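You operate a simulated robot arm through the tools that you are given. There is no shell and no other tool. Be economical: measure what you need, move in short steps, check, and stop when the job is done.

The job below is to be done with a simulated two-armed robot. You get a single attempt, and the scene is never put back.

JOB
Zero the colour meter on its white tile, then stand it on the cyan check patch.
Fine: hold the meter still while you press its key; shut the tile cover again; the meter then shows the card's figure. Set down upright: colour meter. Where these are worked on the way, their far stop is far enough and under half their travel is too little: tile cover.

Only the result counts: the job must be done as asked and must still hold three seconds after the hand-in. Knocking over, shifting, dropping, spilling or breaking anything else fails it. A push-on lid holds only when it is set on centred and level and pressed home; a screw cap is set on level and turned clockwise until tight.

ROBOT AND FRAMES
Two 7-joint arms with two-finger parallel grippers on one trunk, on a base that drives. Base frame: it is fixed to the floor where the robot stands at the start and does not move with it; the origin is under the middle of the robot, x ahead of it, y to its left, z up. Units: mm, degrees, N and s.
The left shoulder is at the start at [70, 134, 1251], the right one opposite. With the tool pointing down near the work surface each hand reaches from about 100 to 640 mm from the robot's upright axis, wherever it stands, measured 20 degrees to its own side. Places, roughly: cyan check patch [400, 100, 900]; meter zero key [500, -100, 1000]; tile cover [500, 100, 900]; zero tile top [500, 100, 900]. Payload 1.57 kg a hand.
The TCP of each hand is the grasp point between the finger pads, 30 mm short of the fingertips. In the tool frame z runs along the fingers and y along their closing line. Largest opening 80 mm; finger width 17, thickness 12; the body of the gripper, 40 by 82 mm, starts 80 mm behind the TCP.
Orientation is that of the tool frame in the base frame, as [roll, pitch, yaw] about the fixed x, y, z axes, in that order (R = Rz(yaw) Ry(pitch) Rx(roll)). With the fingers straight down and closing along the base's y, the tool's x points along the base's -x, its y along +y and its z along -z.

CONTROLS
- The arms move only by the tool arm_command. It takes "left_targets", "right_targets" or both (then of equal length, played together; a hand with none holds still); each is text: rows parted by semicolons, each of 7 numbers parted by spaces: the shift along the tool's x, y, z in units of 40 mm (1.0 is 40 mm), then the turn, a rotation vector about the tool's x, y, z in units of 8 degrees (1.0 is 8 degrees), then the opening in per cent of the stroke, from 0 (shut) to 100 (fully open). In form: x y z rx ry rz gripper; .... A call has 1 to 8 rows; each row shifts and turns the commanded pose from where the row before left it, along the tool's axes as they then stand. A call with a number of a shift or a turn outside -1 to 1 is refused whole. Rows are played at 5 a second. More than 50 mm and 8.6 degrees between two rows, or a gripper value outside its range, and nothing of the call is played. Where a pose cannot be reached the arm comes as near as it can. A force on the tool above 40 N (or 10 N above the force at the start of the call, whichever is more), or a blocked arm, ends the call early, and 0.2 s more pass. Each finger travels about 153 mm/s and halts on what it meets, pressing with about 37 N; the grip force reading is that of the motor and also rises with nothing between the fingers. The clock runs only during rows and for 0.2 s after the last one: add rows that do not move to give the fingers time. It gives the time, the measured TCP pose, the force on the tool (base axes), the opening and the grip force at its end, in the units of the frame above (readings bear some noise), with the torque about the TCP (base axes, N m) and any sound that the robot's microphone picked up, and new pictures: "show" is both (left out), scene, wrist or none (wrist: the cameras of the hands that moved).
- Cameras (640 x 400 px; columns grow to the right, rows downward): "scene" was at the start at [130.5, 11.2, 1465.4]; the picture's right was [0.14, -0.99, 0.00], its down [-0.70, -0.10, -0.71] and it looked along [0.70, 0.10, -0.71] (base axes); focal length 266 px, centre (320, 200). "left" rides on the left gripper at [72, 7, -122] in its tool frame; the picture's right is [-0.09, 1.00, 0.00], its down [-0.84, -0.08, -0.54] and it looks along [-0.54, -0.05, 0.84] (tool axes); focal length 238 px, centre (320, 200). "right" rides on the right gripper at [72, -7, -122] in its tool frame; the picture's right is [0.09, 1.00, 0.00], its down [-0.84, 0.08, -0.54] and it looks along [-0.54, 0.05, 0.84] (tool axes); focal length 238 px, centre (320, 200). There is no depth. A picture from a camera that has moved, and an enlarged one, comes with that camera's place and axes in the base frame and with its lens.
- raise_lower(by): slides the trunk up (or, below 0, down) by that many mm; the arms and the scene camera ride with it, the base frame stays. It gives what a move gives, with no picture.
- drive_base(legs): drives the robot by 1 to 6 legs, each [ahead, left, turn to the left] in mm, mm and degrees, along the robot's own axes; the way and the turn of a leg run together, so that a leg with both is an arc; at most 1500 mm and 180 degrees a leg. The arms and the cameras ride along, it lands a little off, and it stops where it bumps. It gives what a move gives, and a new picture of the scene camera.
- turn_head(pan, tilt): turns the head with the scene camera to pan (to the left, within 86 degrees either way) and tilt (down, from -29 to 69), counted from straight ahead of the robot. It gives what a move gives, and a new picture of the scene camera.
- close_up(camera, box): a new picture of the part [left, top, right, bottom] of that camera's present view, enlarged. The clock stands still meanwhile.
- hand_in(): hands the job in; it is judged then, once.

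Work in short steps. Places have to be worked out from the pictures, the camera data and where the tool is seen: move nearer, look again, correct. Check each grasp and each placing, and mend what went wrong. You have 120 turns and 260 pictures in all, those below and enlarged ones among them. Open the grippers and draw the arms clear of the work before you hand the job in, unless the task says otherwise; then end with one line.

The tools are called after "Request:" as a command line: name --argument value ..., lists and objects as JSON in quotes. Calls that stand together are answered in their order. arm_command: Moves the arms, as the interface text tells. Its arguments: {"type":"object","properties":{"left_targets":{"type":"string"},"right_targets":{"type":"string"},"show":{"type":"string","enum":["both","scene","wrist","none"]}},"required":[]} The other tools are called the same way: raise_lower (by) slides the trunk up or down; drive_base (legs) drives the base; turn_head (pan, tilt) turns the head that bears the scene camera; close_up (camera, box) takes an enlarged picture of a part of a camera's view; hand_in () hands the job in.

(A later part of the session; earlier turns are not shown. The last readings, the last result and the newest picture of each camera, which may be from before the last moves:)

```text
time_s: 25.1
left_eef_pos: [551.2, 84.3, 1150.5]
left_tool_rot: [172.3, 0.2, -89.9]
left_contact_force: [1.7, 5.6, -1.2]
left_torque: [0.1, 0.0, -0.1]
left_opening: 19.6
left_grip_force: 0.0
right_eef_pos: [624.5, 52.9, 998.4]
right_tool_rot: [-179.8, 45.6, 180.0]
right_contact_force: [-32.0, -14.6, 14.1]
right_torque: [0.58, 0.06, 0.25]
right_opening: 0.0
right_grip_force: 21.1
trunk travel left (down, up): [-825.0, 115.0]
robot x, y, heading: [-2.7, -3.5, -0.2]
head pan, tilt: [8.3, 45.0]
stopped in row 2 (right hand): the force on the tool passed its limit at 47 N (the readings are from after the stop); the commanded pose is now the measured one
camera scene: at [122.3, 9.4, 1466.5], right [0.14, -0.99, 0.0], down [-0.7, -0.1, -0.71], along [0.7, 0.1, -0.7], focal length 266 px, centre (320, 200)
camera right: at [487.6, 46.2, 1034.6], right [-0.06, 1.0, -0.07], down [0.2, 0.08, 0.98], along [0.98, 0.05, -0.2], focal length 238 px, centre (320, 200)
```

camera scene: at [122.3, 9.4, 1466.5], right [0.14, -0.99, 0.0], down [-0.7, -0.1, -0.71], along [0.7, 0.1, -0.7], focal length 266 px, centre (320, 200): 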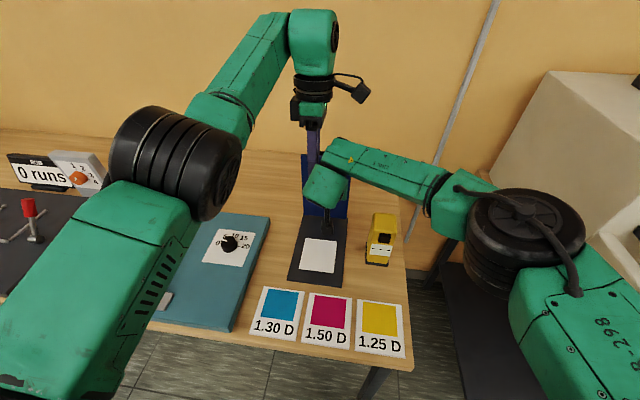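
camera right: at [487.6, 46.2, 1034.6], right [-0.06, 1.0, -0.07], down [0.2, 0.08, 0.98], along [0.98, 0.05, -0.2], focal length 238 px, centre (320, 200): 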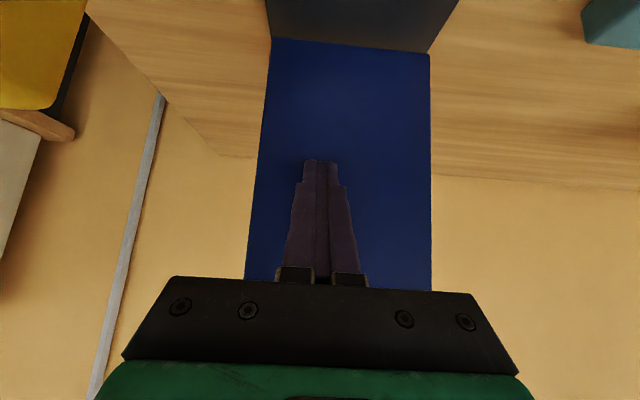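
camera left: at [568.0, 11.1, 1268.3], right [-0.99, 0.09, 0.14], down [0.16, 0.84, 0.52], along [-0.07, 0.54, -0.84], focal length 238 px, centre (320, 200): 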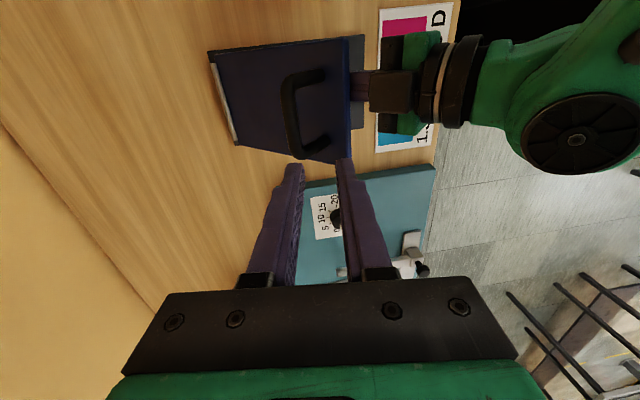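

The cover met its far stop. I back the right hand off a little and see whether the cover stays up.

Request:
arm_command --right_targets "0.3 0 -0.2 0 0 0 0;0.4 0 -0.3 0 0 0 0;0.4 0 -0.3 0 0 0 0;0 0 0 0 0 0 0"

```text
time_s: 26.1
left_eef_pos: [560.5, 84.1, 1145.0]
left_tool_rot: [172.0, 0.1, -90.0]
left_contact_force: [0.2, 0.5, 0.7]
left_torque: [0.0, 0.0, 0.01]
left_opening: 20.8
left_grip_force: 0.2
right_eef_pos: [578.3, 52.2, 987.0]
right_tool_rot: [-179.7, 45.5, -179.7]
right_contact_force: [0.3, -0.5, -0.9]
right_torque: [0.01, 0.01, -0.01]
right_opening: 0.0
right_grip_force: 21.4
trunk travel left (down, up): [-825.0, 115.0]
robot x, y, heading: [0.2, -0.0, -0.2]
head pan, tilt: [8.3, 45.0]
camera scene: at [132.0, 11.0, 1465.2], right [0.14, -0.99, 0.0], down [-0.7, -0.1, -0.71], along [0.7, 0.1, -0.71], focal length 266 px, centre (320, 200)
camera right: at [442.1, 46.2, 1021.4], right [-0.07, 1.0, -0.07], down [0.2, 0.08, 0.98], along [0.98, 0.05, -0.2], focal length 238 px, centre (320, 200)
```

scene: 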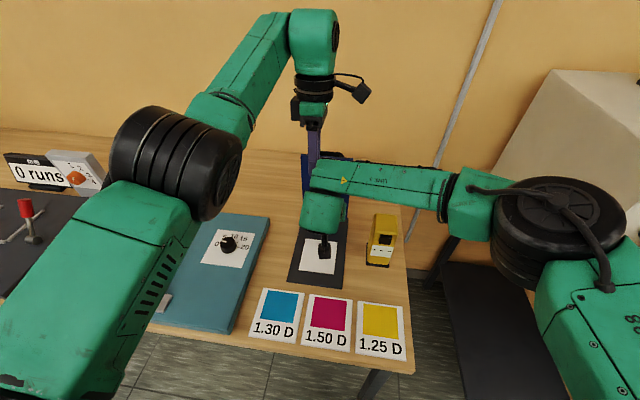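
right: 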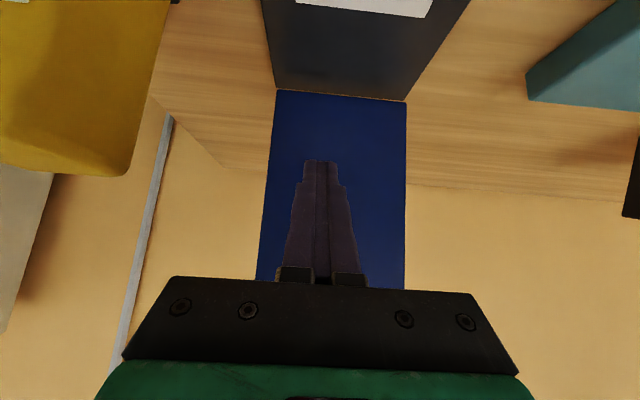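

The cover stands open past vertical. I draw the right hand back, then turn it upright while moving across towards the meter.

Request:
arm_command --right_targets "0.34 0 -0.89 0 0 0 0;0.34 0 -0.89 0 0 0 0;0.34 0 -0.89 0 0 0 0;0.34 0 -0.89 0 0 0 0" --show "none"

Request:
arm_command --right_targets "0 -0.5 -0.3 0 1 0 100;0 -0.6 -0.3 0 1 0 100;0 -0.6 -0.3 0 1 0 100;0 -0.6 -0.3 0 1 0 100;0 -0.6 -0.3 0 1 0 100;0 -0.5 -0.3 0 0.69 0 100;0 0 0 0 0 0 100"

```text
time_s: 27.1
left_eef_pos: [556.5, 84.4, 1147.7]
left_tool_rot: [172.1, 0.2, -89.9]
left_contact_force: [-0.6, 0.0, -0.4]
left_torque: [0.0, -0.02, 0.01]
left_opening: 20.8
left_grip_force: 0.0
right_eef_pos: [437.2, 53.2, 1047.3]
right_tool_rot: [-179.8, 45.7, -179.8]
right_contact_force: [-0.2, 0.2, 0.1]
right_torque: [0.0, -0.03, -0.03]
right_opening: 0.0
right_grip_force: 21.2
trunk travel left (down, up): [-825.0, 115.0]
robot x, y, heading: [-2.0, -5.4, -0.3]
head pan, tilt: [8.3, 45.0]
```

```text
time_s: 28.7
left_eef_pos: [557.9, 84.8, 1146.7]
left_tool_rot: [172.0, 0.0, -90.0]
left_contact_force: [0.5, -0.8, -0.3]
left_torque: [-0.03, 0.04, -0.01]
left_opening: 20.8
left_grip_force: 0.0
right_eef_pos: [407.8, -81.9, 1111.6]
right_tool_rot: [-179.8, 0.1, -179.9]
right_contact_force: [0.3, 0.5, 0.6]
right_torque: [0.0, 0.0, -0.01]
right_opening: 80.0
right_grip_force: 0.1
trunk travel left (down, up): [-825.0, 115.0]
robot x, y, heading: [-1.0, 4.2, -0.4]
head pan, tilt: [8.3, 45.0]
camera scene: at [130.1, 11.2, 1465.4], right [0.14, -0.99, 0.0], down [-0.7, -0.1, -0.71], along [0.7, 0.1, -0.71], focal length 266 px, centre (320, 200)
camera right: at [336.4, -89.1, 1233.8], right [-0.09, 1.0, 0.0], down [0.84, 0.08, 0.54], along [0.54, 0.05, -0.84], focal length 238 px, centre (320, 200)
```

scene: 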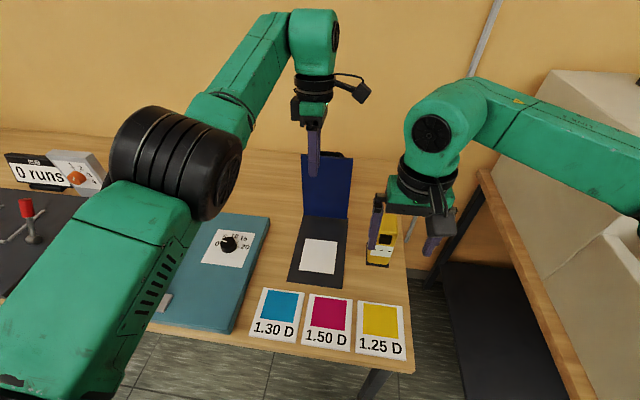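
right: 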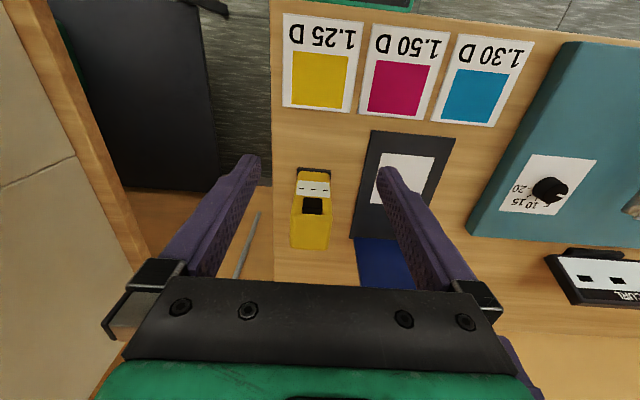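

I enlarge the right view of the meter for its place and yaw.

Request:
close_up --camera "right" --box '[260, 110, 460, 260]'

```text
2.67 times, centred on (360, 185) of right
camera zoom: at [336.4, -89.1, 1233.8], right [-0.09, 1.0, 0.0], down [0.84, 0.08, 0.54], along [0.54, 0.05, -0.84], focal length 636 px, centre (213, 240)
```

zoom: 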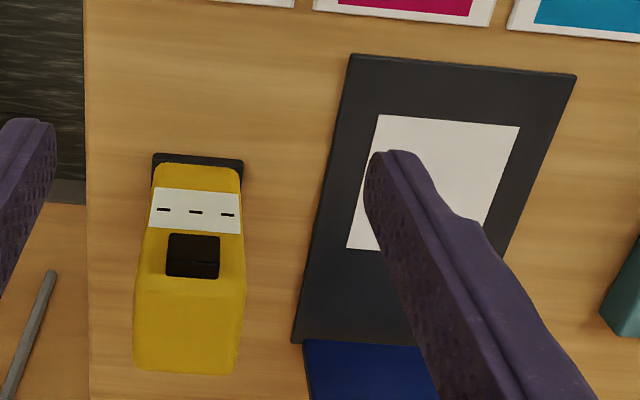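

The meter's top centre works out at (546, −82) with top z≈991, and the tile centre at about (516, 70). I draw the left hand back and to the left while the right goes over the meter.

Request:
arm_command --left_targets "-0.5 0.9 0 0 0 0 26;-0.7 0.9 0 0 0 0 26;-0.7 0.9 0 0 0 0 26;-0.7 0.9 0 0 0 0 26;-0.3 0.3 0 0 0 0 26" --right_targets "-0.6 0 0 0 0 0 100;-0.75 0 0 0 0 0 100;-0.75 0 0 0 0 0 100;-0.75 0 0 0 0 0 100;-0.6 0 0 0 0 0 100"

```text
time_s: 29.9
left_eef_pos: [564.6, 95.1, 1158.0]
left_tool_rot: [174.3, -0.8, -88.4]
left_contact_force: [-0.2, 0.2, 1.3]
left_torque: [-0.02, -0.01, 0.02]
left_opening: 20.8
left_grip_force: 0.0
left hand out of reach, approached as far as the arm can: row 1, 2, 3, 4, 5
right_eef_pos: [547.2, -80.9, 1112.6]
right_tool_rot: [-179.7, -0.1, -179.9]
right_contact_force: [0.3, -1.1, -0.5]
right_torque: [-0.03, -0.01, 0.05]
right_opening: 80.2
right_grip_force: 0.1
trunk travel left (down, up): [-825.0, 115.0]
robot x, y, heading: [-1.3, -0.1, -0.1]
head pan, tilt: [8.3, 45.0]
camera scene: at [131.1, 12.8, 1465.2], right [0.14, -0.99, 0.0], down [-0.7, -0.1, -0.71], along [0.7, 0.1, -0.71], focal length 266 px, centre (320, 200)
camera right: at [475.0, -86.8, 1235.3], right [-0.09, 1.0, -0.01], down [0.84, 0.08, 0.54], along [0.54, 0.05, -0.84], focal length 238 px, centre (320, 200)
camera left: at [572.5, 24.0, 1279.9], right [-0.99, 0.06, 0.1], down [0.11, 0.85, 0.52], along [-0.05, 0.53, -0.85], focal length 238 px, centre (320, 200)
```

scene: 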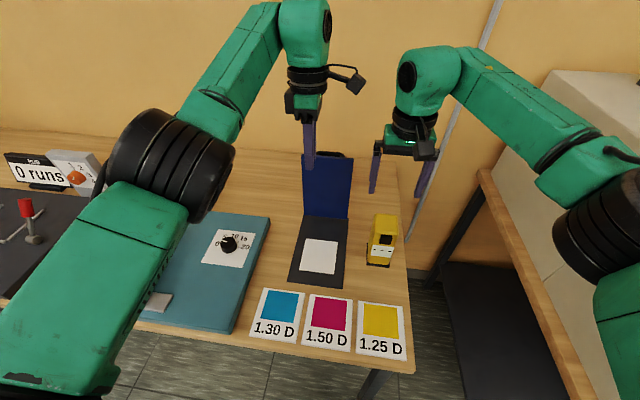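
right: 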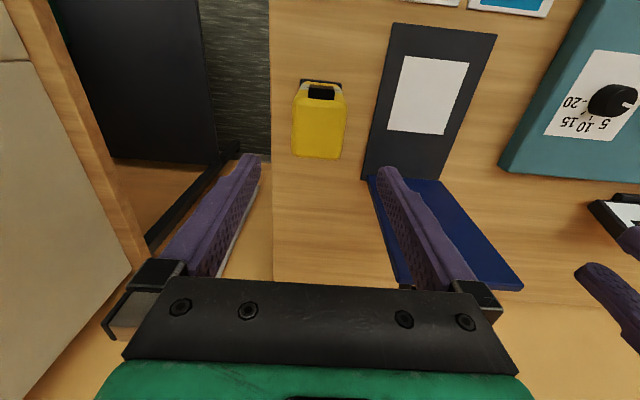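
left: 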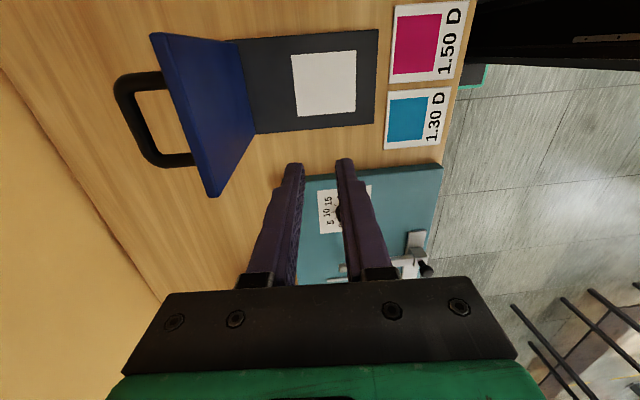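

The left hand is stuck at its limits at this yaw. I untilt it and turn it back towards its original yaw, which I need anyway for the key.

Request:
arm_command --left_targets "0 0 0 0.6 0 0 26;0 0 0 0 0 1 26;0 0 0 0 0 1 26;0 0 0 0 0 1 26;0 0 0 0 0 1 26;0 0 0 0 0 1 26;0 0 0 0 0 1 26;0 0 0 0 0 0 26" --show "none"

```text
time_s: 31.7
left_eef_pos: [544.3, 97.2, 1148.4]
left_tool_rot: [177.8, -2.3, -138.1]
left_contact_force: [-0.3, -0.5, 0.1]
left_torque: [0.02, 0.03, 0.01]
left_opening: 20.8
left_grip_force: 0.1
right_eef_pos: [546.1, -83.3, 1112.1]
right_tool_rot: [-179.7, -0.1, -179.9]
right_contact_force: [0.1, -0.4, -0.1]
right_torque: [-0.02, -0.02, 0.01]
right_opening: 79.9
right_grip_force: 0.1
trunk travel left (down, up): [-825.0, 115.0]
robot x, y, heading: [1.2, -1.1, -0.2]
head pan, tilt: [8.3, 45.0]
```

Turning works. I finish the turn, then draw the left hand back and left; the right hand descends on the meter meanwhile (to z≈966, y −82).

Request:
arm_command --left_targets "0 0 0 0 0 1 0;0 0 0 0 0 1 0;0 0 0 0 0 1 0;0 0 0 0 0 1 0;0 0 0 0 0 1 0;0.8 0.4 0 0 0 0.24 0;0.9 0.5 0 0 0 0 0;0.9 0.5 0 0 0 0 0" --right_targets "0 0 0 0 0 0 100;0 0 0 0 0 0 100;0 0 0 0 0 0 100;0 0 0.6 0 0 0 100;0 0 0.8 0 0 0 100;0 0 0.8 0 0 0 100;0 0 0 0 0 0 100;0 0 0 0 0 0 100"

```text
time_s: 33.5
left_eef_pos: [440.8, 149.8, 1155.3]
left_tool_rot: [-180.0, -3.2, -179.9]
left_contact_force: [-0.2, -0.2, 0.2]
left_torque: [0.0, -0.03, -0.03]
left_opening: 0.0
left_grip_force: 21.4
right_eef_pos: [544.4, -83.2, 1024.9]
right_tool_rot: [-179.8, 0.1, 180.0]
right_contact_force: [-0.6, -0.7, 0.9]
right_torque: [0.0, 0.0, 0.0]
right_opening: 79.7
right_grip_force: 0.0
trunk travel left (down, up): [-825.0, 115.0]
robot x, y, heading: [-2.8, 3.9, -0.1]
head pan, tilt: [8.3, 45.0]
camera scene: at [128.6, 11.8, 1465.5], right [0.14, -0.99, 0.0], down [-0.7, -0.1, -0.71], along [0.7, 0.1, -0.71], focal length 266 px, centre (320, 200)
camera right: at [472.4, -88.8, 1146.8], right [-0.09, 1.0, 0.0], down [0.84, 0.08, 0.54], along [0.54, 0.05, -0.84], focal length 238 px, centre (320, 200)
camera left: at [375.6, 156.4, 1278.5], right [0.09, 1.0, 0.0], down [0.87, -0.08, 0.49], along [0.49, -0.05, -0.87], focal length 238 px, centre (320, 200)
```

scene: 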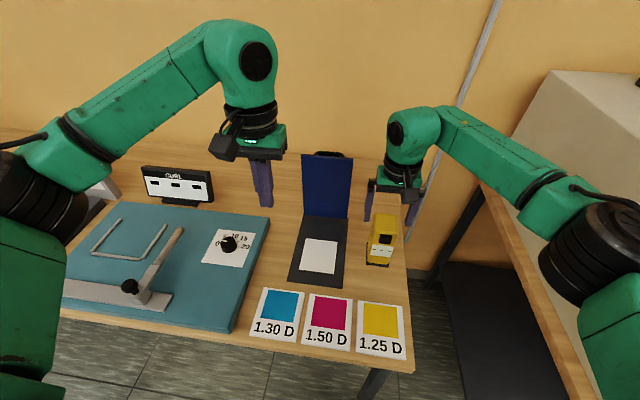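
right: 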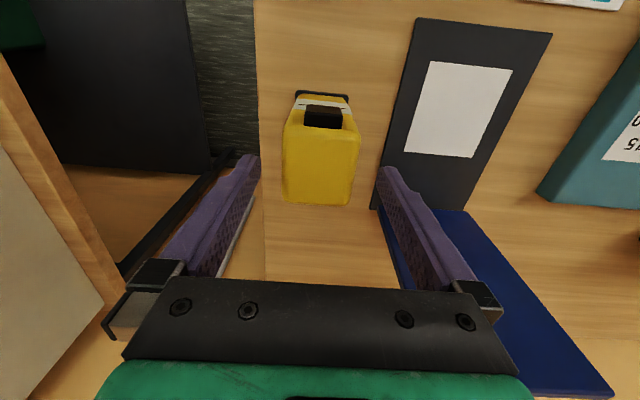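
left: 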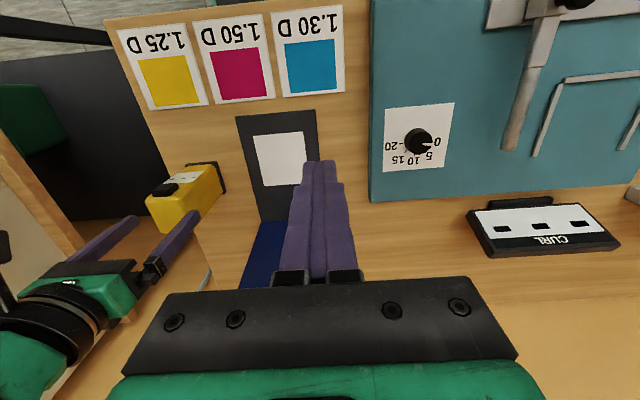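

Everything lines up: meter centre at x≈545. I descend 59 mm and close.

Request:
arm_command --right_targets "0 0 0.75 0 0 0 100;0 0 0.73 0 0 0 100;0 0 0 0 0 0 100;0 0 0 0 0 0 0;0 0 0 0 0 0 0;0 0 0 0 0 0 0" --show "wrist"

Request:
close_up --camera "scene" --box '[280, 170, 440, 280]'

```text
time_s: 34.9
left_eef_pos: [441.8, 149.4, 1155.0]
left_tool_rot: [180.0, -3.2, -179.9]
left_contact_force: [0.0, 0.9, -0.3]
left_torque: [-0.01, -0.01, -0.04]
left_opening: 0.1
left_grip_force: 21.3
right_eef_pos: [547.0, -83.0, 964.9]
right_tool_rot: [-179.8, -0.1, -179.8]
right_contact_force: [0.8, 0.3, 0.9]
right_torque: [0.04, -0.1, -0.02]
right_opening: 55.7
right_grip_force: 36.9
trunk travel left (down, up): [-825.0, 115.0]
robot x, y, heading: [-0.5, -3.2, -0.2]
head pan, tilt: [8.3, 45.0]
camera right: at [475.8, -89.5, 1086.6], right [-0.09, 1.0, 0.0], down [0.84, 0.08, 0.54], along [0.54, 0.05, -0.84], focal length 238 px, centre (320, 200)
```

right: 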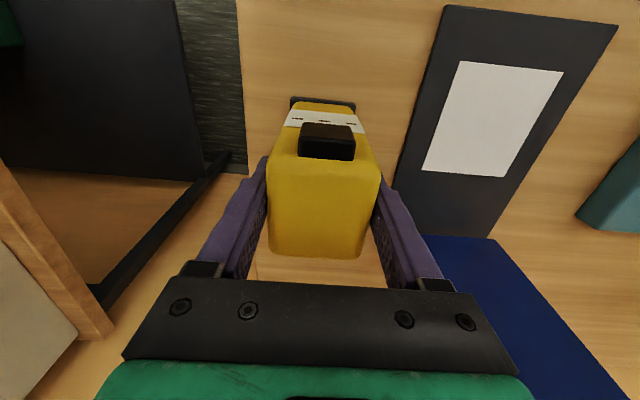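

```text
3.64 times, centred on (360, 225) of scene
camera zoom: at [130.5, 10.7, 1465.3], right [0.14, -0.99, 0.0], down [-0.7, -0.1, -0.71], along [0.7, 0.1, -0.71], focal length 968 px, centre (174, 109)
```

zoom: 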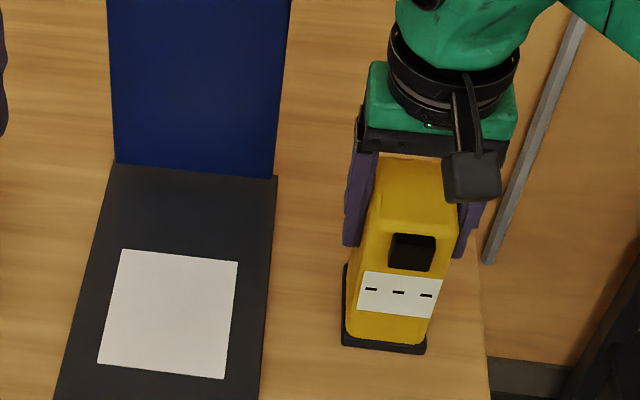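

Gripped at 55.7 mm, 37 N. I lift 50 mm and carry it over the tile at (519, 69).

Request:
arm_command --right_targets "0 0 -0.5 0 0 0 0;0 0 -0.75 0 0 0 0;0.1 0.5 0 0 0 0 0;0.2 0.9 0 0 0 0 0;0.2 0.9 0 0 0 0 0;0.2 0.9 0 0 0 0 0;0 0.6 0 0 0 0 0;0 0 0 0 0 0 0"

```text
time_s: 36.7
left_eef_pos: [442.4, 148.7, 1154.6]
left_tool_rot: [179.9, -3.2, -179.9]
left_contact_force: [-0.2, -0.6, -0.1]
left_torque: [0.01, 0.02, 0.0]
left_opening: 0.0
left_grip_force: 20.6
right_eef_pos: [518.0, 67.9, 1014.2]
right_tool_rot: [-179.8, 0.0, -179.8]
right_contact_force: [0.0, -0.2, -3.1]
right_torque: [0.01, 0.01, 0.0]
right_opening: 55.6
right_grip_force: 36.8
trunk travel left (down, up): [-825.0, 115.0]
robot x, y, heading: [0.7, 0.2, -0.2]
head pan, tilt: [8.3, 45.0]
camera scene: at [130.8, 10.0, 1465.3], right [0.14, -0.99, 0.0], down [-0.7, -0.1, -0.71], along [0.7, 0.1, -0.71], focal length 266 px, centre (320, 200)
camera right: at [446.3, 61.7, 1136.4], right [-0.09, 1.0, 0.0], down [0.84, 0.08, 0.54], along [0.54, 0.05, -0.84], focal length 238 px, centre (320, 200)
```

scene: 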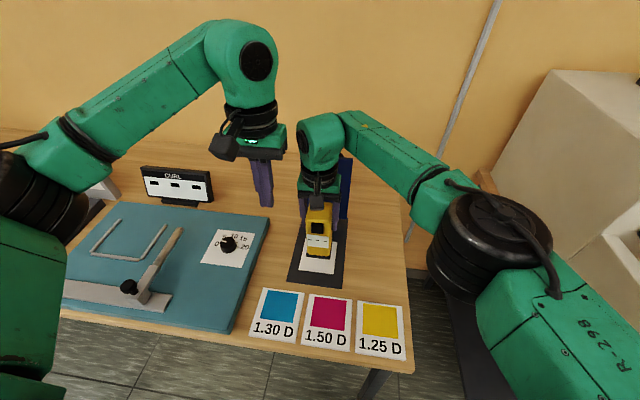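
right: 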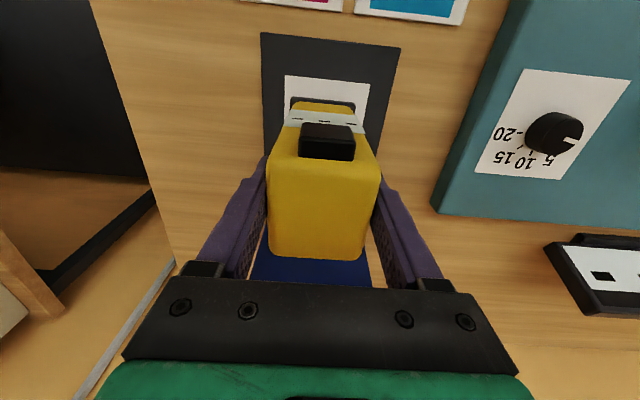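

The meter hangs over the tile, centred. I lower it gently until it stands.

Request:
arm_command --right_targets "0 0 0.35 0 0 0 0;0 0 0.35 0 0 0 0;0 0 0.1 0 0 0 0;0 0 0 0 0 0 0" --show "none"

Request:
close_up --camera "scene" --box '[260, 170, 380, 290]'

```text
time_s: 37.7
left_eef_pos: [442.7, 149.7, 1153.0]
left_tool_rot: [179.8, -3.1, -179.8]
left_contact_force: [1.4, 0.5, 0.6]
left_torque: [0.01, -0.04, -0.01]
left_opening: 0.0
left_grip_force: 20.8
right_eef_pos: [517.2, 67.6, 981.8]
right_tool_rot: [-179.9, 0.1, -179.9]
right_contact_force: [0.6, -0.6, -3.7]
right_torque: [0.0, 0.01, 0.02]
right_opening: 55.5
right_grip_force: 37.1
trunk travel left (down, up): [-825.0, 115.0]
robot x, y, heading: [1.4, -1.0, -0.2]
head pan, tilt: [8.3, 45.0]
```

```text
3.33 times, centred on (320, 230) of scene
camera zoom: at [130.8, 11.1, 1465.3], right [0.14, -0.99, 0.0], down [-0.7, -0.1, -0.71], along [0.7, 0.1, -0.71], focal length 887 px, centre (320, 100)
```

zoom: 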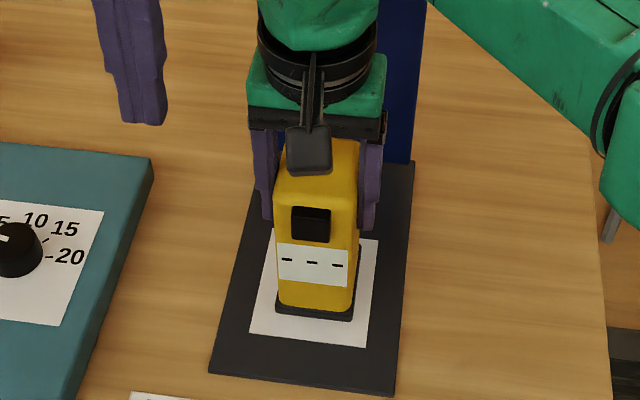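

Not yet touching (force unchanged); I lower in small steps.

Request:
arm_command --right_targets "0 0 0.06 0 0 0 0;0 0 0.06 0 0 0 0;0 0 0 0 0 0 0" --show "none"

Request:
arm_command --right_targets "0 0 0.05 0 0 0 0;0 0 0.05 0 0 0 0;0 0 0 0 0 0 0" --show "none"

```text
time_s: 38.5
left_eef_pos: [442.5, 150.1, 1154.9]
left_tool_rot: [179.9, -3.2, -179.9]
left_contact_force: [-0.3, 0.4, -0.7]
left_torque: [-0.01, 0.01, -0.01]
left_opening: 0.0
left_grip_force: 21.4
right_eef_pos: [517.8, 69.8, 976.5]
right_tool_rot: [-179.8, 0.1, -179.9]
right_contact_force: [0.2, -0.2, -1.9]
right_torque: [0.01, 0.02, 0.03]
right_opening: 55.6
right_grip_force: 37.3
trunk travel left (down, up): [-825.0, 115.0]
robot x, y, heading: [-3.4, 2.7, 0.0]
head pan, tilt: [8.3, 45.0]
```

```text
time_s: 39.3
left_eef_pos: [443.2, 148.7, 1154.9]
left_tool_rot: [179.9, -3.2, -180.0]
left_contact_force: [0.6, 0.4, -0.3]
left_torque: [-0.03, 0.01, 0.0]
left_opening: 0.0
left_grip_force: 22.0
right_eef_pos: [518.0, 69.6, 973.3]
right_tool_rot: [-179.8, 0.1, -179.9]
right_contact_force: [-0.2, -0.6, -2.5]
right_torque: [0.03, -0.02, 0.02]
right_opening: 55.7
right_grip_force: 37.3
trunk travel left (down, up): [-825.0, 115.0]
robot x, y, heading: [0.7, 0.5, 0.0]
head pan, tilt: [8.3, 45.0]
```

Request:
arm_command --right_targets "0 0 0.05 0 0 0 0;0 0 0.05 0 0 0 0;0 0 0 0 0 0 0" --show "none"

Request:
close_up --camera "scene" --box '[290, 220, 350, 280]'

```text
time_s: 40.1
left_eef_pos: [441.6, 149.9, 1154.4]
left_tool_rot: [179.9, -3.2, -179.9]
left_contact_force: [-0.8, -0.4, -0.2]
left_torque: [0.0, 0.01, 0.02]
left_opening: 0.0
left_grip_force: 20.8
right_eef_pos: [517.3, 67.1, 968.9]
right_tool_rot: [-179.9, 0.1, 179.9]
right_contact_force: [2.9, -0.9, 7.2]
right_torque: [0.19, 0.02, -0.05]
right_opening: 55.7
right_grip_force: 37.0
trunk travel left (down, up): [-825.0, 115.0]
robot x, y, heading: [-0.3, 0.7, -0.1]
head pan, tilt: [8.3, 45.0]
```

```text
6.67 times, centred on (320, 250) of scene
camera zoom: at [129.8, 10.4, 1465.6], right [0.14, -0.99, 0.0], down [-0.7, -0.1, -0.71], along [0.7, 0.1, -0.71], focal length 1774 px, centre (320, -133)
```

zoom: 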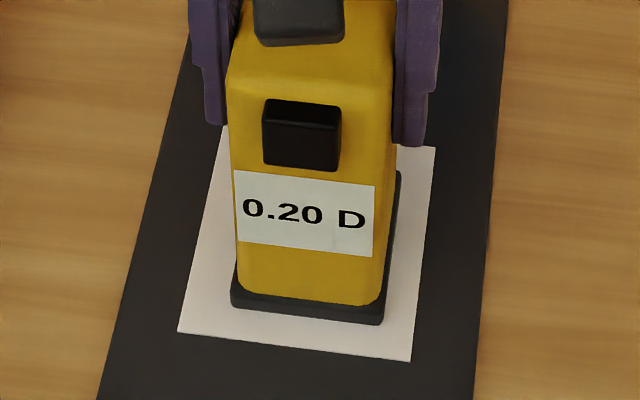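

The meter stands on the tile, upright and held, and reads 0.20 D; the key faces the robot at about (482, 67, 976). I pitch the left hand forward, clear to the left, then lower it.

Request:
arm_command --left_targets "0 0 0 0 -1 0 0;0 0 0 0 -1 0 0;0 0 0 0 -1 0 0;0 0 0 0 -1 0 0;0 0 0 0 -1 0 0;0 0 0 0 -1 0 0;0 0 0 0 -1 0 0;0 0 0 0 -0.4 0 0" --show "none"

Request:
arm_command --left_targets "0.9 0 0.15 0 0 0 0;0.9 0 0.15 0 0 0 0;0.9 0 0.15 0 0 0 0;0.9 0 0.15 0 0 0 0;0 0 0 0 0 0 0"

```text
time_s: 41.9
left_eef_pos: [439.8, 151.1, 1155.6]
left_tool_rot: [179.9, 56.1, -180.0]
left_contact_force: [-0.2, -0.3, -0.6]
left_torque: [0.03, 0.01, -0.02]
left_opening: 0.1
left_grip_force: 21.1
right_eef_pos: [517.6, 68.7, 969.4]
right_tool_rot: [-179.8, 0.1, -179.9]
right_contact_force: [6.5, 0.5, 16.9]
right_torque: [0.6, -0.22, -0.19]
right_opening: 55.8
right_grip_force: 37.4
trunk travel left (down, up): [-825.0, 115.0]
robot x, y, heading: [0.2, 0.5, -0.1]
head pan, tilt: [8.3, 45.0]
```

```text
time_s: 43.1
left_eef_pos: [429.1, 151.2, 1133.6]
left_tool_rot: [179.8, 56.1, 180.0]
left_contact_force: [-0.8, -0.2, 0.4]
left_torque: [0.02, 0.0, -0.03]
left_opening: 0.0
left_grip_force: 21.4
left hand out of reach, approached as far as the arm can: row 1, 2, 3, 4
right_eef_pos: [516.6, 68.1, 971.3]
right_tool_rot: [-179.8, 0.1, -179.9]
right_contact_force: [4.7, 0.5, 17.0]
right_torque: [0.56, -0.01, -0.12]
right_opening: 55.9
right_grip_force: 36.5
trunk travel left (down, up): [-825.0, 115.0]
robot x, y, heading: [0.3, 2.2, 0.1]
head pan, tilt: [8.3, 45.0]
camera scene: at [128.4, 10.3, 1465.6], right [0.14, -0.99, 0.0], down [-0.7, -0.1, -0.71], along [0.7, 0.1, -0.71], focal length 266 px, centre (320, 200)
camera left: at [288.1, 157.4, 1139.7], right [0.05, 1.0, 0.08], down [0.02, -0.08, 1.0], along [1.0, -0.05, -0.02], focal length 238 px, centre (320, 200)
```

scene: 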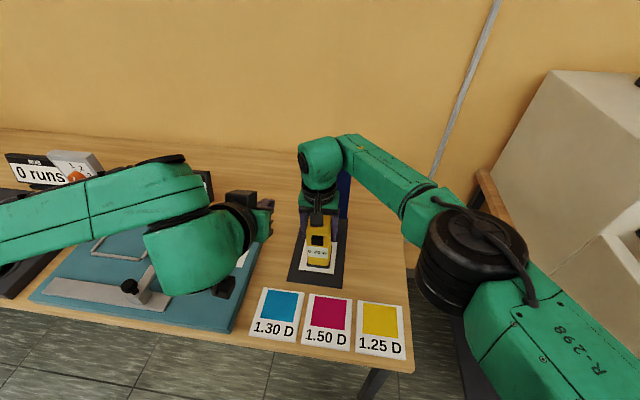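
left: 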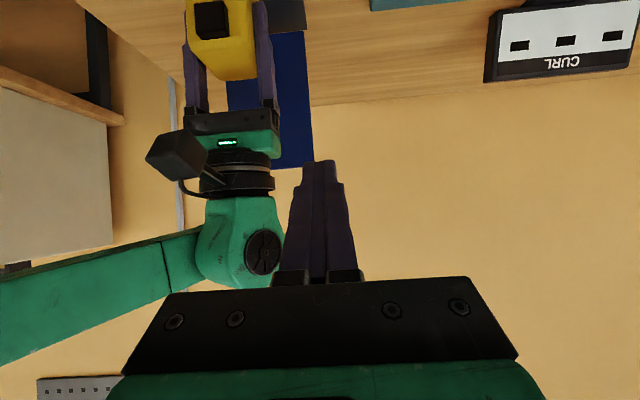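

The left arm was limited going down and back at that pitch. I ease the pitch to 48° and go straight down at y≈150.

Request:
arm_command --left_targets "0 0 0 0 1 0 0;0.5 0 0.5 0 0 0 0;0.5 0 0.55 0 0 0 0;0.5 0 0.55 0 0 0 0;0 0 0 0 0 0 0"

```text
time_s: 44.3
left_eef_pos: [436.0, 151.8, 1043.8]
left_tool_rot: [180.0, 48.1, 180.0]
left_contact_force: [-0.9, -0.1, 0.1]
left_torque: [-0.02, -0.02, -0.01]
left_opening: 0.0
left_grip_force: 21.9
right_eef_pos: [517.3, 68.7, 969.6]
right_tool_rot: [-179.8, 0.1, -179.9]
right_contact_force: [3.7, 1.1, 15.6]
right_torque: [0.47, 0.19, -0.1]
right_opening: 55.5
right_grip_force: 36.6
trunk travel left (down, up): [-825.0, 115.0]
robot x, y, heading: [0.6, 0.5, -0.0]
head pan, tilt: [8.3, 45.0]
camera scene: at [128.2, 10.3, 1465.6], right [0.14, -0.99, 0.0], down [-0.7, -0.1, -0.71], along [0.7, 0.1, -0.71], focal length 266 px, centre (320, 200)
camera left: at [297.7, 157.5, 1071.3], right [0.06, 1.0, 0.07], down [0.16, -0.08, 0.98], along [0.99, -0.05, -0.16], focal length 238 px, centre (320, 200)
```

scene: 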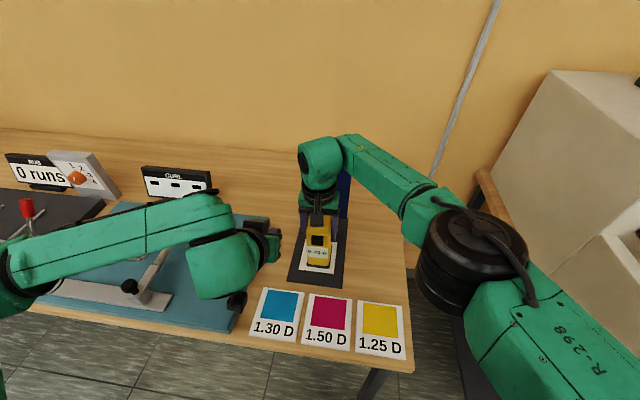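
left: 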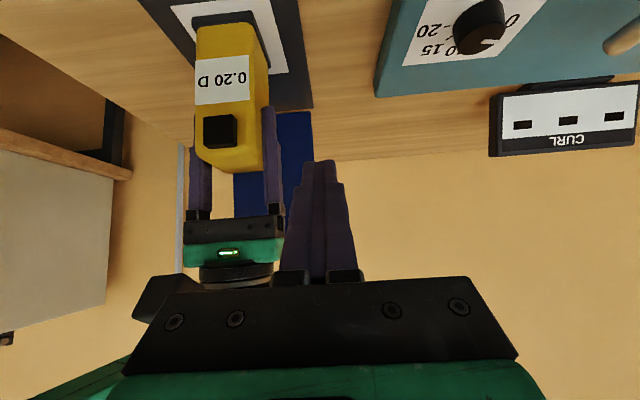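

Reach is fine here. I go down to z≈996 and across to y≈67 in front of the key.

Request:
arm_command --left_targets "0.53 0 0.31 0 0 0 0;0.53 0 0.31 0 0 0 0;0 -0.6 0 0 0 0 0;0 -0.75 0 0 0 0 0;0 -0.75 0 0 0 0 0;0 0 0 0 0 0 0"

Request:
close_up --camera "scene" --box '[260, 180, 380, 280]'

```text
time_s: 45.7
left_eef_pos: [427.9, 67.2, 996.3]
left_tool_rot: [180.0, 48.1, 180.0]
left_contact_force: [0.4, 0.2, 0.3]
left_torque: [-0.01, 0.0, -0.01]
left_opening: 0.1
left_grip_force: 21.4
right_eef_pos: [516.0, 68.7, 969.3]
right_tool_rot: [-179.7, 0.2, -180.0]
right_contact_force: [1.6, 0.0, 12.5]
right_torque: [0.36, 0.32, -0.05]
right_opening: 55.7
right_grip_force: 36.9
trunk travel left (down, up): [-825.0, 115.0]
robot x, y, heading: [1.5, 2.5, -0.1]
head pan, tilt: [8.3, 45.0]
camera scene: at [127.8, 10.9, 1465.6], right [0.14, -0.99, 0.0], down [-0.7, -0.1, -0.71], along [0.7, 0.1, -0.71], focal length 266 px, centre (320, 200)
camera left: at [289.0, 73.2, 1023.2], right [0.06, 1.0, 0.07], down [0.16, -0.08, 0.98], along [0.99, -0.05, -0.16], focal length 238 px, centre (320, 200)
```

scene: 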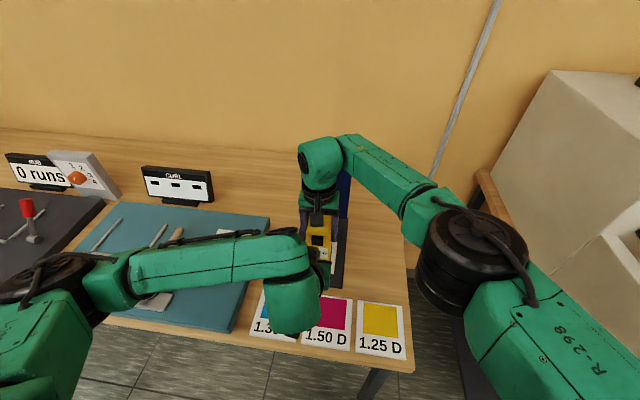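
left: 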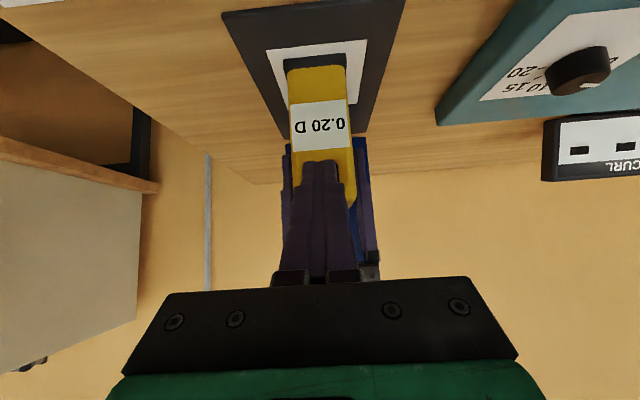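

```text
4.00 times, centred on (320, 230) of scene
camera zoom: at [127.8, 10.9, 1465.6], right [0.14, -0.99, 0.0], down [-0.7, -0.1, -0.71], along [0.7, 0.1, -0.71], focal length 1065 px, centre (320, 80)
```

zoom: 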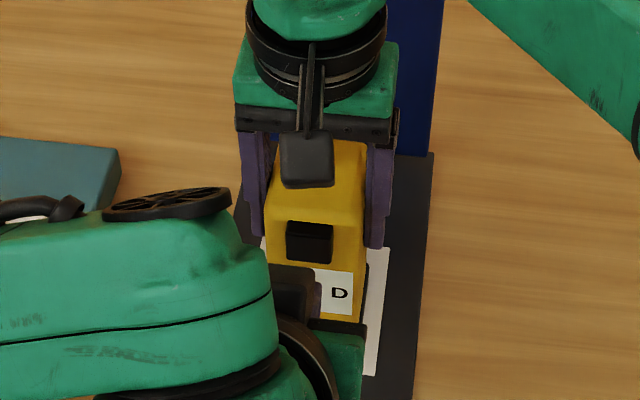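

The tip is in line with the key, about 30 mm short. I advance 20 mm, then in small steps.

Request:
arm_command --left_targets "-0.13 0 0.22 0 0 0 0;-0.13 0 0.22 0 0 0 0;0 0 0 0 0 0 0" --show "none"

Request:
close_up --camera "scene" --box '[280, 200, 360, 280]'

```text
time_s: 46.5
left_eef_pos: [448.6, 67.0, 990.9]
left_tool_rot: [179.9, 48.1, -179.9]
left_contact_force: [-0.1, -0.7, 0.5]
left_torque: [0.01, -0.03, -0.01]
left_opening: 0.0
left_grip_force: 21.6
right_eef_pos: [515.7, 68.6, 969.5]
right_tool_rot: [-179.8, 0.1, -179.9]
right_contact_force: [0.3, 0.8, 11.4]
right_torque: [0.39, 0.38, -0.02]
right_opening: 55.9
right_grip_force: 36.9
trunk travel left (down, up): [-825.0, 115.0]
robot x, y, heading: [-2.6, 0.6, -0.0]
head pan, tilt: [8.3, 45.0]
```

```text
5.00 times, centred on (320, 240) of scene
camera zoom: at [128.1, 10.4, 1465.6], right [0.14, -0.99, 0.0], down [-0.7, -0.1, -0.71], along [0.7, 0.1, -0.71], focal length 1331 px, centre (320, 0)
```

zoom: 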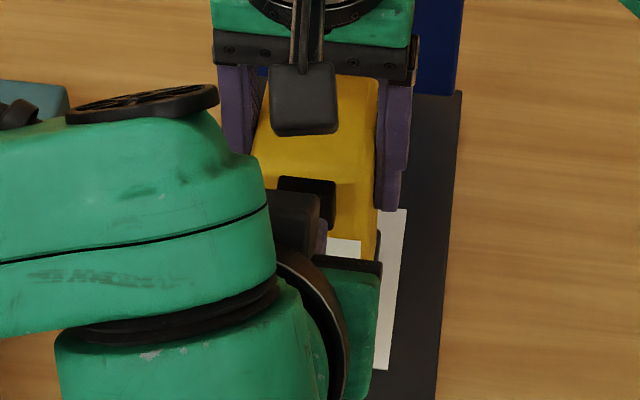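

Request:
arm_command --left_targets "-0.05 0 0.056 0 0 0 0;-0.05 0 0.056 0 0 0 0;0 0 0 0 0 0 0" --show "none"

Request:
arm_command --left_targets "-0.034 0 0.037 0 0 0 0;-0.034 0 0.037 0 0 0 0;0 0 0 0 0 0 0" --show "none"

```text
time_s: 47.3
left_eef_pos: [453.7, 68.0, 991.5]
left_tool_rot: [180.0, 48.1, 180.0]
left_contact_force: [-4.1, -0.1, 2.2]
left_torque: [0.0, 0.03, 0.02]
left_opening: 0.0
left_grip_force: 21.2
right_eef_pos: [515.4, 68.0, 970.2]
right_tool_rot: [-179.8, 0.2, -179.9]
right_contact_force: [2.7, -0.2, 7.8]
right_torque: [0.38, 0.53, 0.05]
right_opening: 55.8
right_grip_force: 37.4
trunk travel left (down, up): [-825.0, 115.0]
robot x, y, heading: [-2.0, -1.0, -0.1]
head pan, tilt: [8.3, 45.0]
heard: click
```

```text
time_s: 48.1
left_eef_pos: [457.9, 68.4, 992.7]
left_tool_rot: [179.9, 48.0, 179.9]
left_contact_force: [-15.1, 2.1, 1.8]
left_torque: [0.04, 0.12, 0.01]
left_opening: 0.0
left_grip_force: 21.6
right_eef_pos: [517.1, 68.3, 970.3]
right_tool_rot: [-179.7, 0.2, 179.9]
right_contact_force: [11.4, -0.9, 4.2]
right_torque: [0.43, 0.69, 0.15]
right_opening: 55.5
right_grip_force: 37.8
trunk travel left (down, up): [-825.0, 115.0]
robot x, y, heading: [0.4, -1.8, 0.1]
head pan, tilt: [8.3, 45.0]
```

A click was heard. I draw the finger back and read the display.

Request:
arm_command --left_targets "0.2 0 -0.22 0 0 0 0;0.5 0 -0.55 0 0 0 0;0.3 0 -0.33 0 0 0 0;0 0 0 0 0 0 0" --show "wrist"

Request:
close_up --camera "left" --box '[240, 60, 400, 180]'

```text
time_s: 49.1
left_eef_pos: [400.5, 65.8, 992.5]
left_tool_rot: [179.9, 48.1, -180.0]
left_contact_force: [-0.3, -0.1, -0.1]
left_torque: [0.02, -0.02, 0.04]
left_opening: 0.0
left_grip_force: 21.2
right_eef_pos: [516.7, 69.0, 969.6]
right_tool_rot: [-179.8, 0.1, -179.9]
right_contact_force: [4.1, -1.3, 10.7]
right_torque: [0.21, -0.31, -0.13]
right_opening: 55.5
right_grip_force: 37.5
trunk travel left (down, up): [-825.0, 115.0]
robot x, y, heading: [-2.0, 0.7, -0.2]
head pan, tilt: [8.3, 45.0]
camera left: at [261.1, 72.0, 1018.6], right [0.06, 1.0, 0.07], down [0.16, -0.08, 0.98], along [0.99, -0.05, -0.16], focal length 238 px, centre (320, 200)
```

left: 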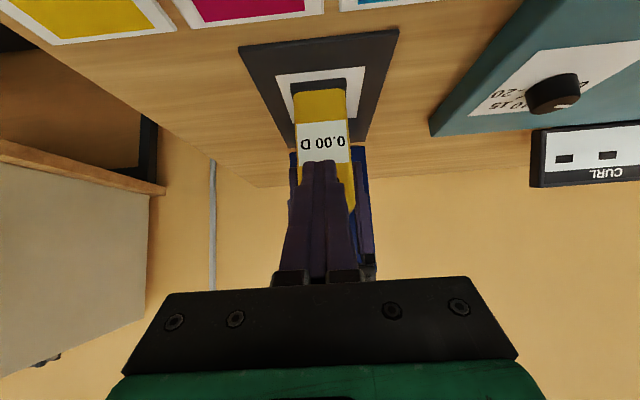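

```text
3.33 times, centred on (320, 120) of left
camera zoom: at [261.1, 72.0, 1018.6], right [0.06, 1.0, 0.07], down [0.16, -0.08, 0.98], along [0.99, -0.05, -0.16], focal length 794 px, centre (320, 467)
```

zoom: 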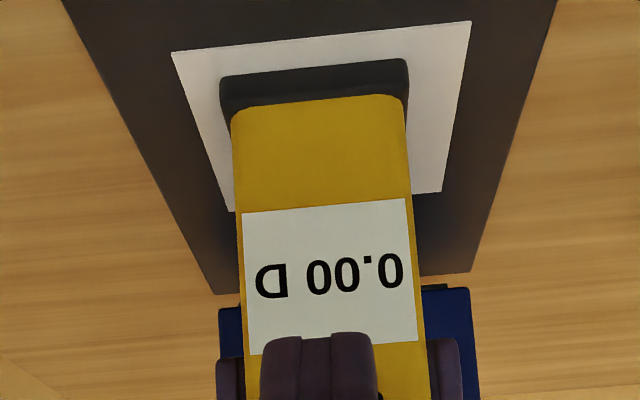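

The display reads 0.00 D, so the meter is zeroed. I take the left hand away to the left and up.

Request:
arm_command --left_targets "0 0.9 0 0 0 0 0;0 1 0 0 0 0 0;-0.37 0.8 -0.33 0 0.5 0 0;-0.5 0.6 -0.4 0 1 0 0;-0.5 0.6 -0.4 0 1 0 0;-0.3 0.5 -0.4 0 1 0 0;0 0 0 0 1 0 0;0 0 0 0 1 0 0"

```text
time_s: 50.9
left_eef_pos: [411.1, 240.7, 1081.7]
left_tool_rot: [179.9, 4.1, -179.9]
left_contact_force: [-0.2, -0.1, 0.2]
left_torque: [0.02, 0.07, 0.0]
left_opening: 0.0
left_grip_force: 21.6
right_eef_pos: [517.2, 69.1, 970.0]
right_tool_rot: [-179.9, 0.1, -179.9]
right_contact_force: [3.3, -0.6, 10.9]
right_torque: [0.26, -0.14, -0.1]
right_opening: 55.7
right_grip_force: 37.0
trunk travel left (down, up): [-825.0, 115.0]
robot x, y, heading: [-0.8, 0.6, -0.1]
head pan, tilt: [8.3, 45.0]
camera scene: at [128.8, 9.6, 1465.5], right [0.14, -0.99, 0.0], down [-0.7, -0.1, -0.71], along [0.7, 0.1, -0.71], focal length 266 px, centre (320, 200)
camera left: at [330.8, 247.0, 1197.3], right [0.09, 1.0, 0.01], down [0.8, -0.08, 0.6], along [0.6, -0.05, -0.8], focal length 238 px, centre (320, 200)
```

scene: 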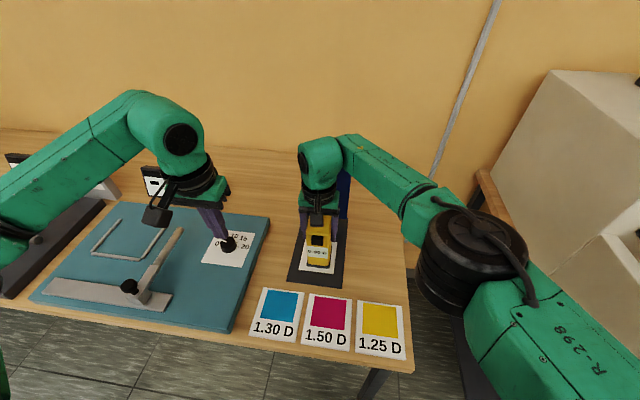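
left: 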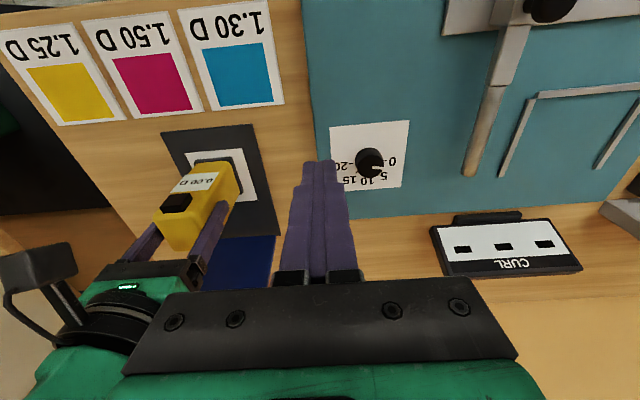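

The cyan patch centre works out at (378, 139). I move the left hand farther left for room and lift the meter 50 mm.

Request:
arm_command --left_targets "0 1 0 0 0 0 0;0 1 -0.3 0 0 0 0;0 1 -0.3 0 0 0 0;0 0 0 0 0 0 0" --right_targets "0 0 -0.4 0 0 0 0;0 0 -0.5 0 0 0 0;0 0 -0.4 0 0 0 0;0 0 0 0 0 0 0" --show "none"

Request:
arm_command --right_targets "0.5 0.25 0 0 0 0 0;0.8 0.4 0 0 0 0 0;0.8 0.4 0 0 0 0 0;0.8 0.4 0 0 0 0 0;0.58 0.3 0 0 0 0 0;0 0 0 0 0 0 0"

```text
time_s: 51.9
left_eef_pos: [412.1, 363.7, 1104.3]
left_tool_rot: [179.9, 3.9, -179.9]
left_contact_force: [0.3, 0.4, 0.1]
left_torque: [0.0, 0.04, 0.0]
left_opening: 0.2
left_grip_force: 21.4
right_eef_pos: [517.8, 69.3, 1019.9]
right_tool_rot: [-179.8, 0.0, -180.0]
right_contact_force: [0.0, 0.2, -2.5]
right_torque: [0.01, 0.02, -0.01]
right_opening: 55.6
right_grip_force: 36.5
trunk travel left (down, up): [-825.0, 115.0]
robot x, y, heading: [-3.7, -0.1, -0.3]
head pan, tilt: [8.3, 45.0]
```

```text
time_s: 53.3
left_eef_pos: [410.2, 364.3, 1104.8]
left_tool_rot: [180.0, 4.0, -179.9]
left_contact_force: [-1.2, -1.5, 0.8]
left_torque: [0.02, -0.01, 0.0]
left_opening: 0.0
left_grip_force: 22.0
right_eef_pos: [380.5, 138.8, 1019.8]
right_tool_rot: [-179.9, 0.0, 180.0]
right_contact_force: [0.7, -0.9, -2.8]
right_torque: [-0.01, 0.03, 0.02]
right_opening: 55.4
right_grip_force: 36.5
trunk travel left (down, up): [-825.0, 115.0]
robot x, y, heading: [-0.1, -0.9, -0.2]
head pan, tilt: [8.3, 45.0]
camera scene: at [131.0, 10.8, 1465.3], right [0.14, -0.99, 0.0], down [-0.7, -0.1, -0.71], along [0.7, 0.1, -0.71], focal length 266 px, centre (320, 200)
camera right: at [308.4, 133.1, 1141.8], right [-0.09, 1.0, 0.0], down [0.84, 0.08, 0.54], along [0.54, 0.05, -0.84], focal length 238 px, centre (320, 200)
```

scene: 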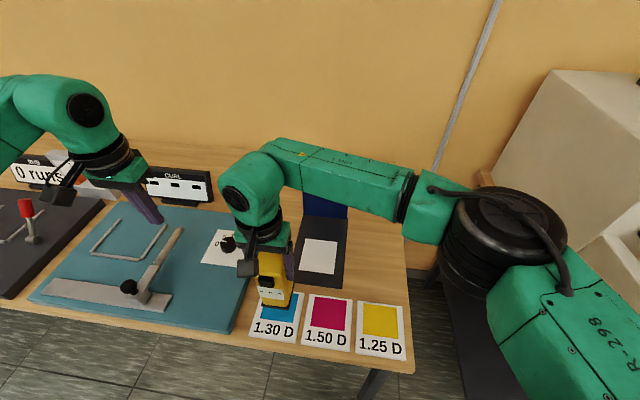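
right: 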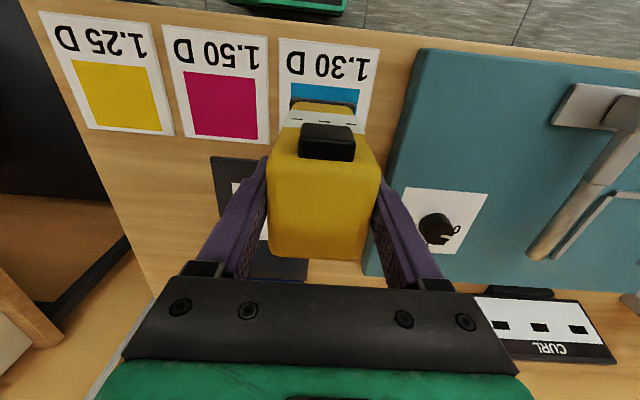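

The meter is over the cyan patch. I lower it 48 mm and then feel for the card in small steps.

Request:
arm_command --right_targets "0 0 0.4 0 0 0 0;0 0 0.45 0 0 0 0;0 0 0.35 0 0 0 0;0 0 0 0 0 0 0" --show "none"

Request:
close_up --camera "scene" --box '[230, 250, 330, 350]'

```text
time_s: 54.3
left_eef_pos: [410.4, 364.5, 1104.3]
left_tool_rot: [179.8, 4.1, -179.9]
left_contact_force: [-0.5, -0.3, 1.5]
left_torque: [0.02, -0.02, -0.04]
left_opening: 0.1
left_grip_force: 21.2
right_eef_pos: [379.0, 138.0, 973.2]
right_tool_rot: [-179.8, 0.0, -179.9]
right_contact_force: [0.6, -0.1, -3.9]
right_torque: [0.01, -0.03, -0.02]
right_opening: 55.6
right_grip_force: 37.1
trunk travel left (down, up): [-825.0, 115.0]
robot x, y, heading: [-0.8, -3.0, -0.1]
head pan, tilt: [8.3, 45.0]
```

```text
4.00 times, centred on (280, 300) of scene
camera zoom: at [130.4, 11.1, 1465.3], right [0.14, -0.99, 0.0], down [-0.7, -0.1, -0.71], along [0.7, 0.1, -0.71], focal length 1065 px, centre (480, -200)
```

zoom: 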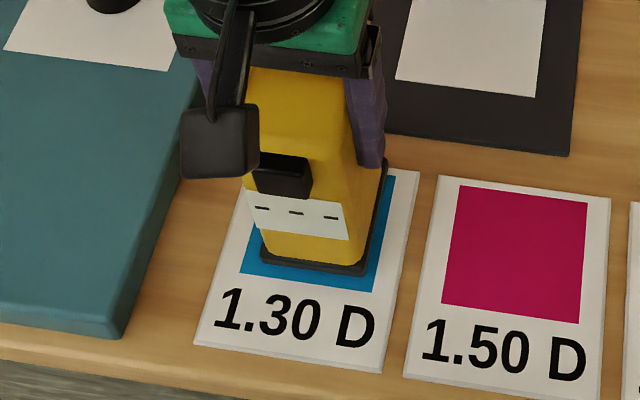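

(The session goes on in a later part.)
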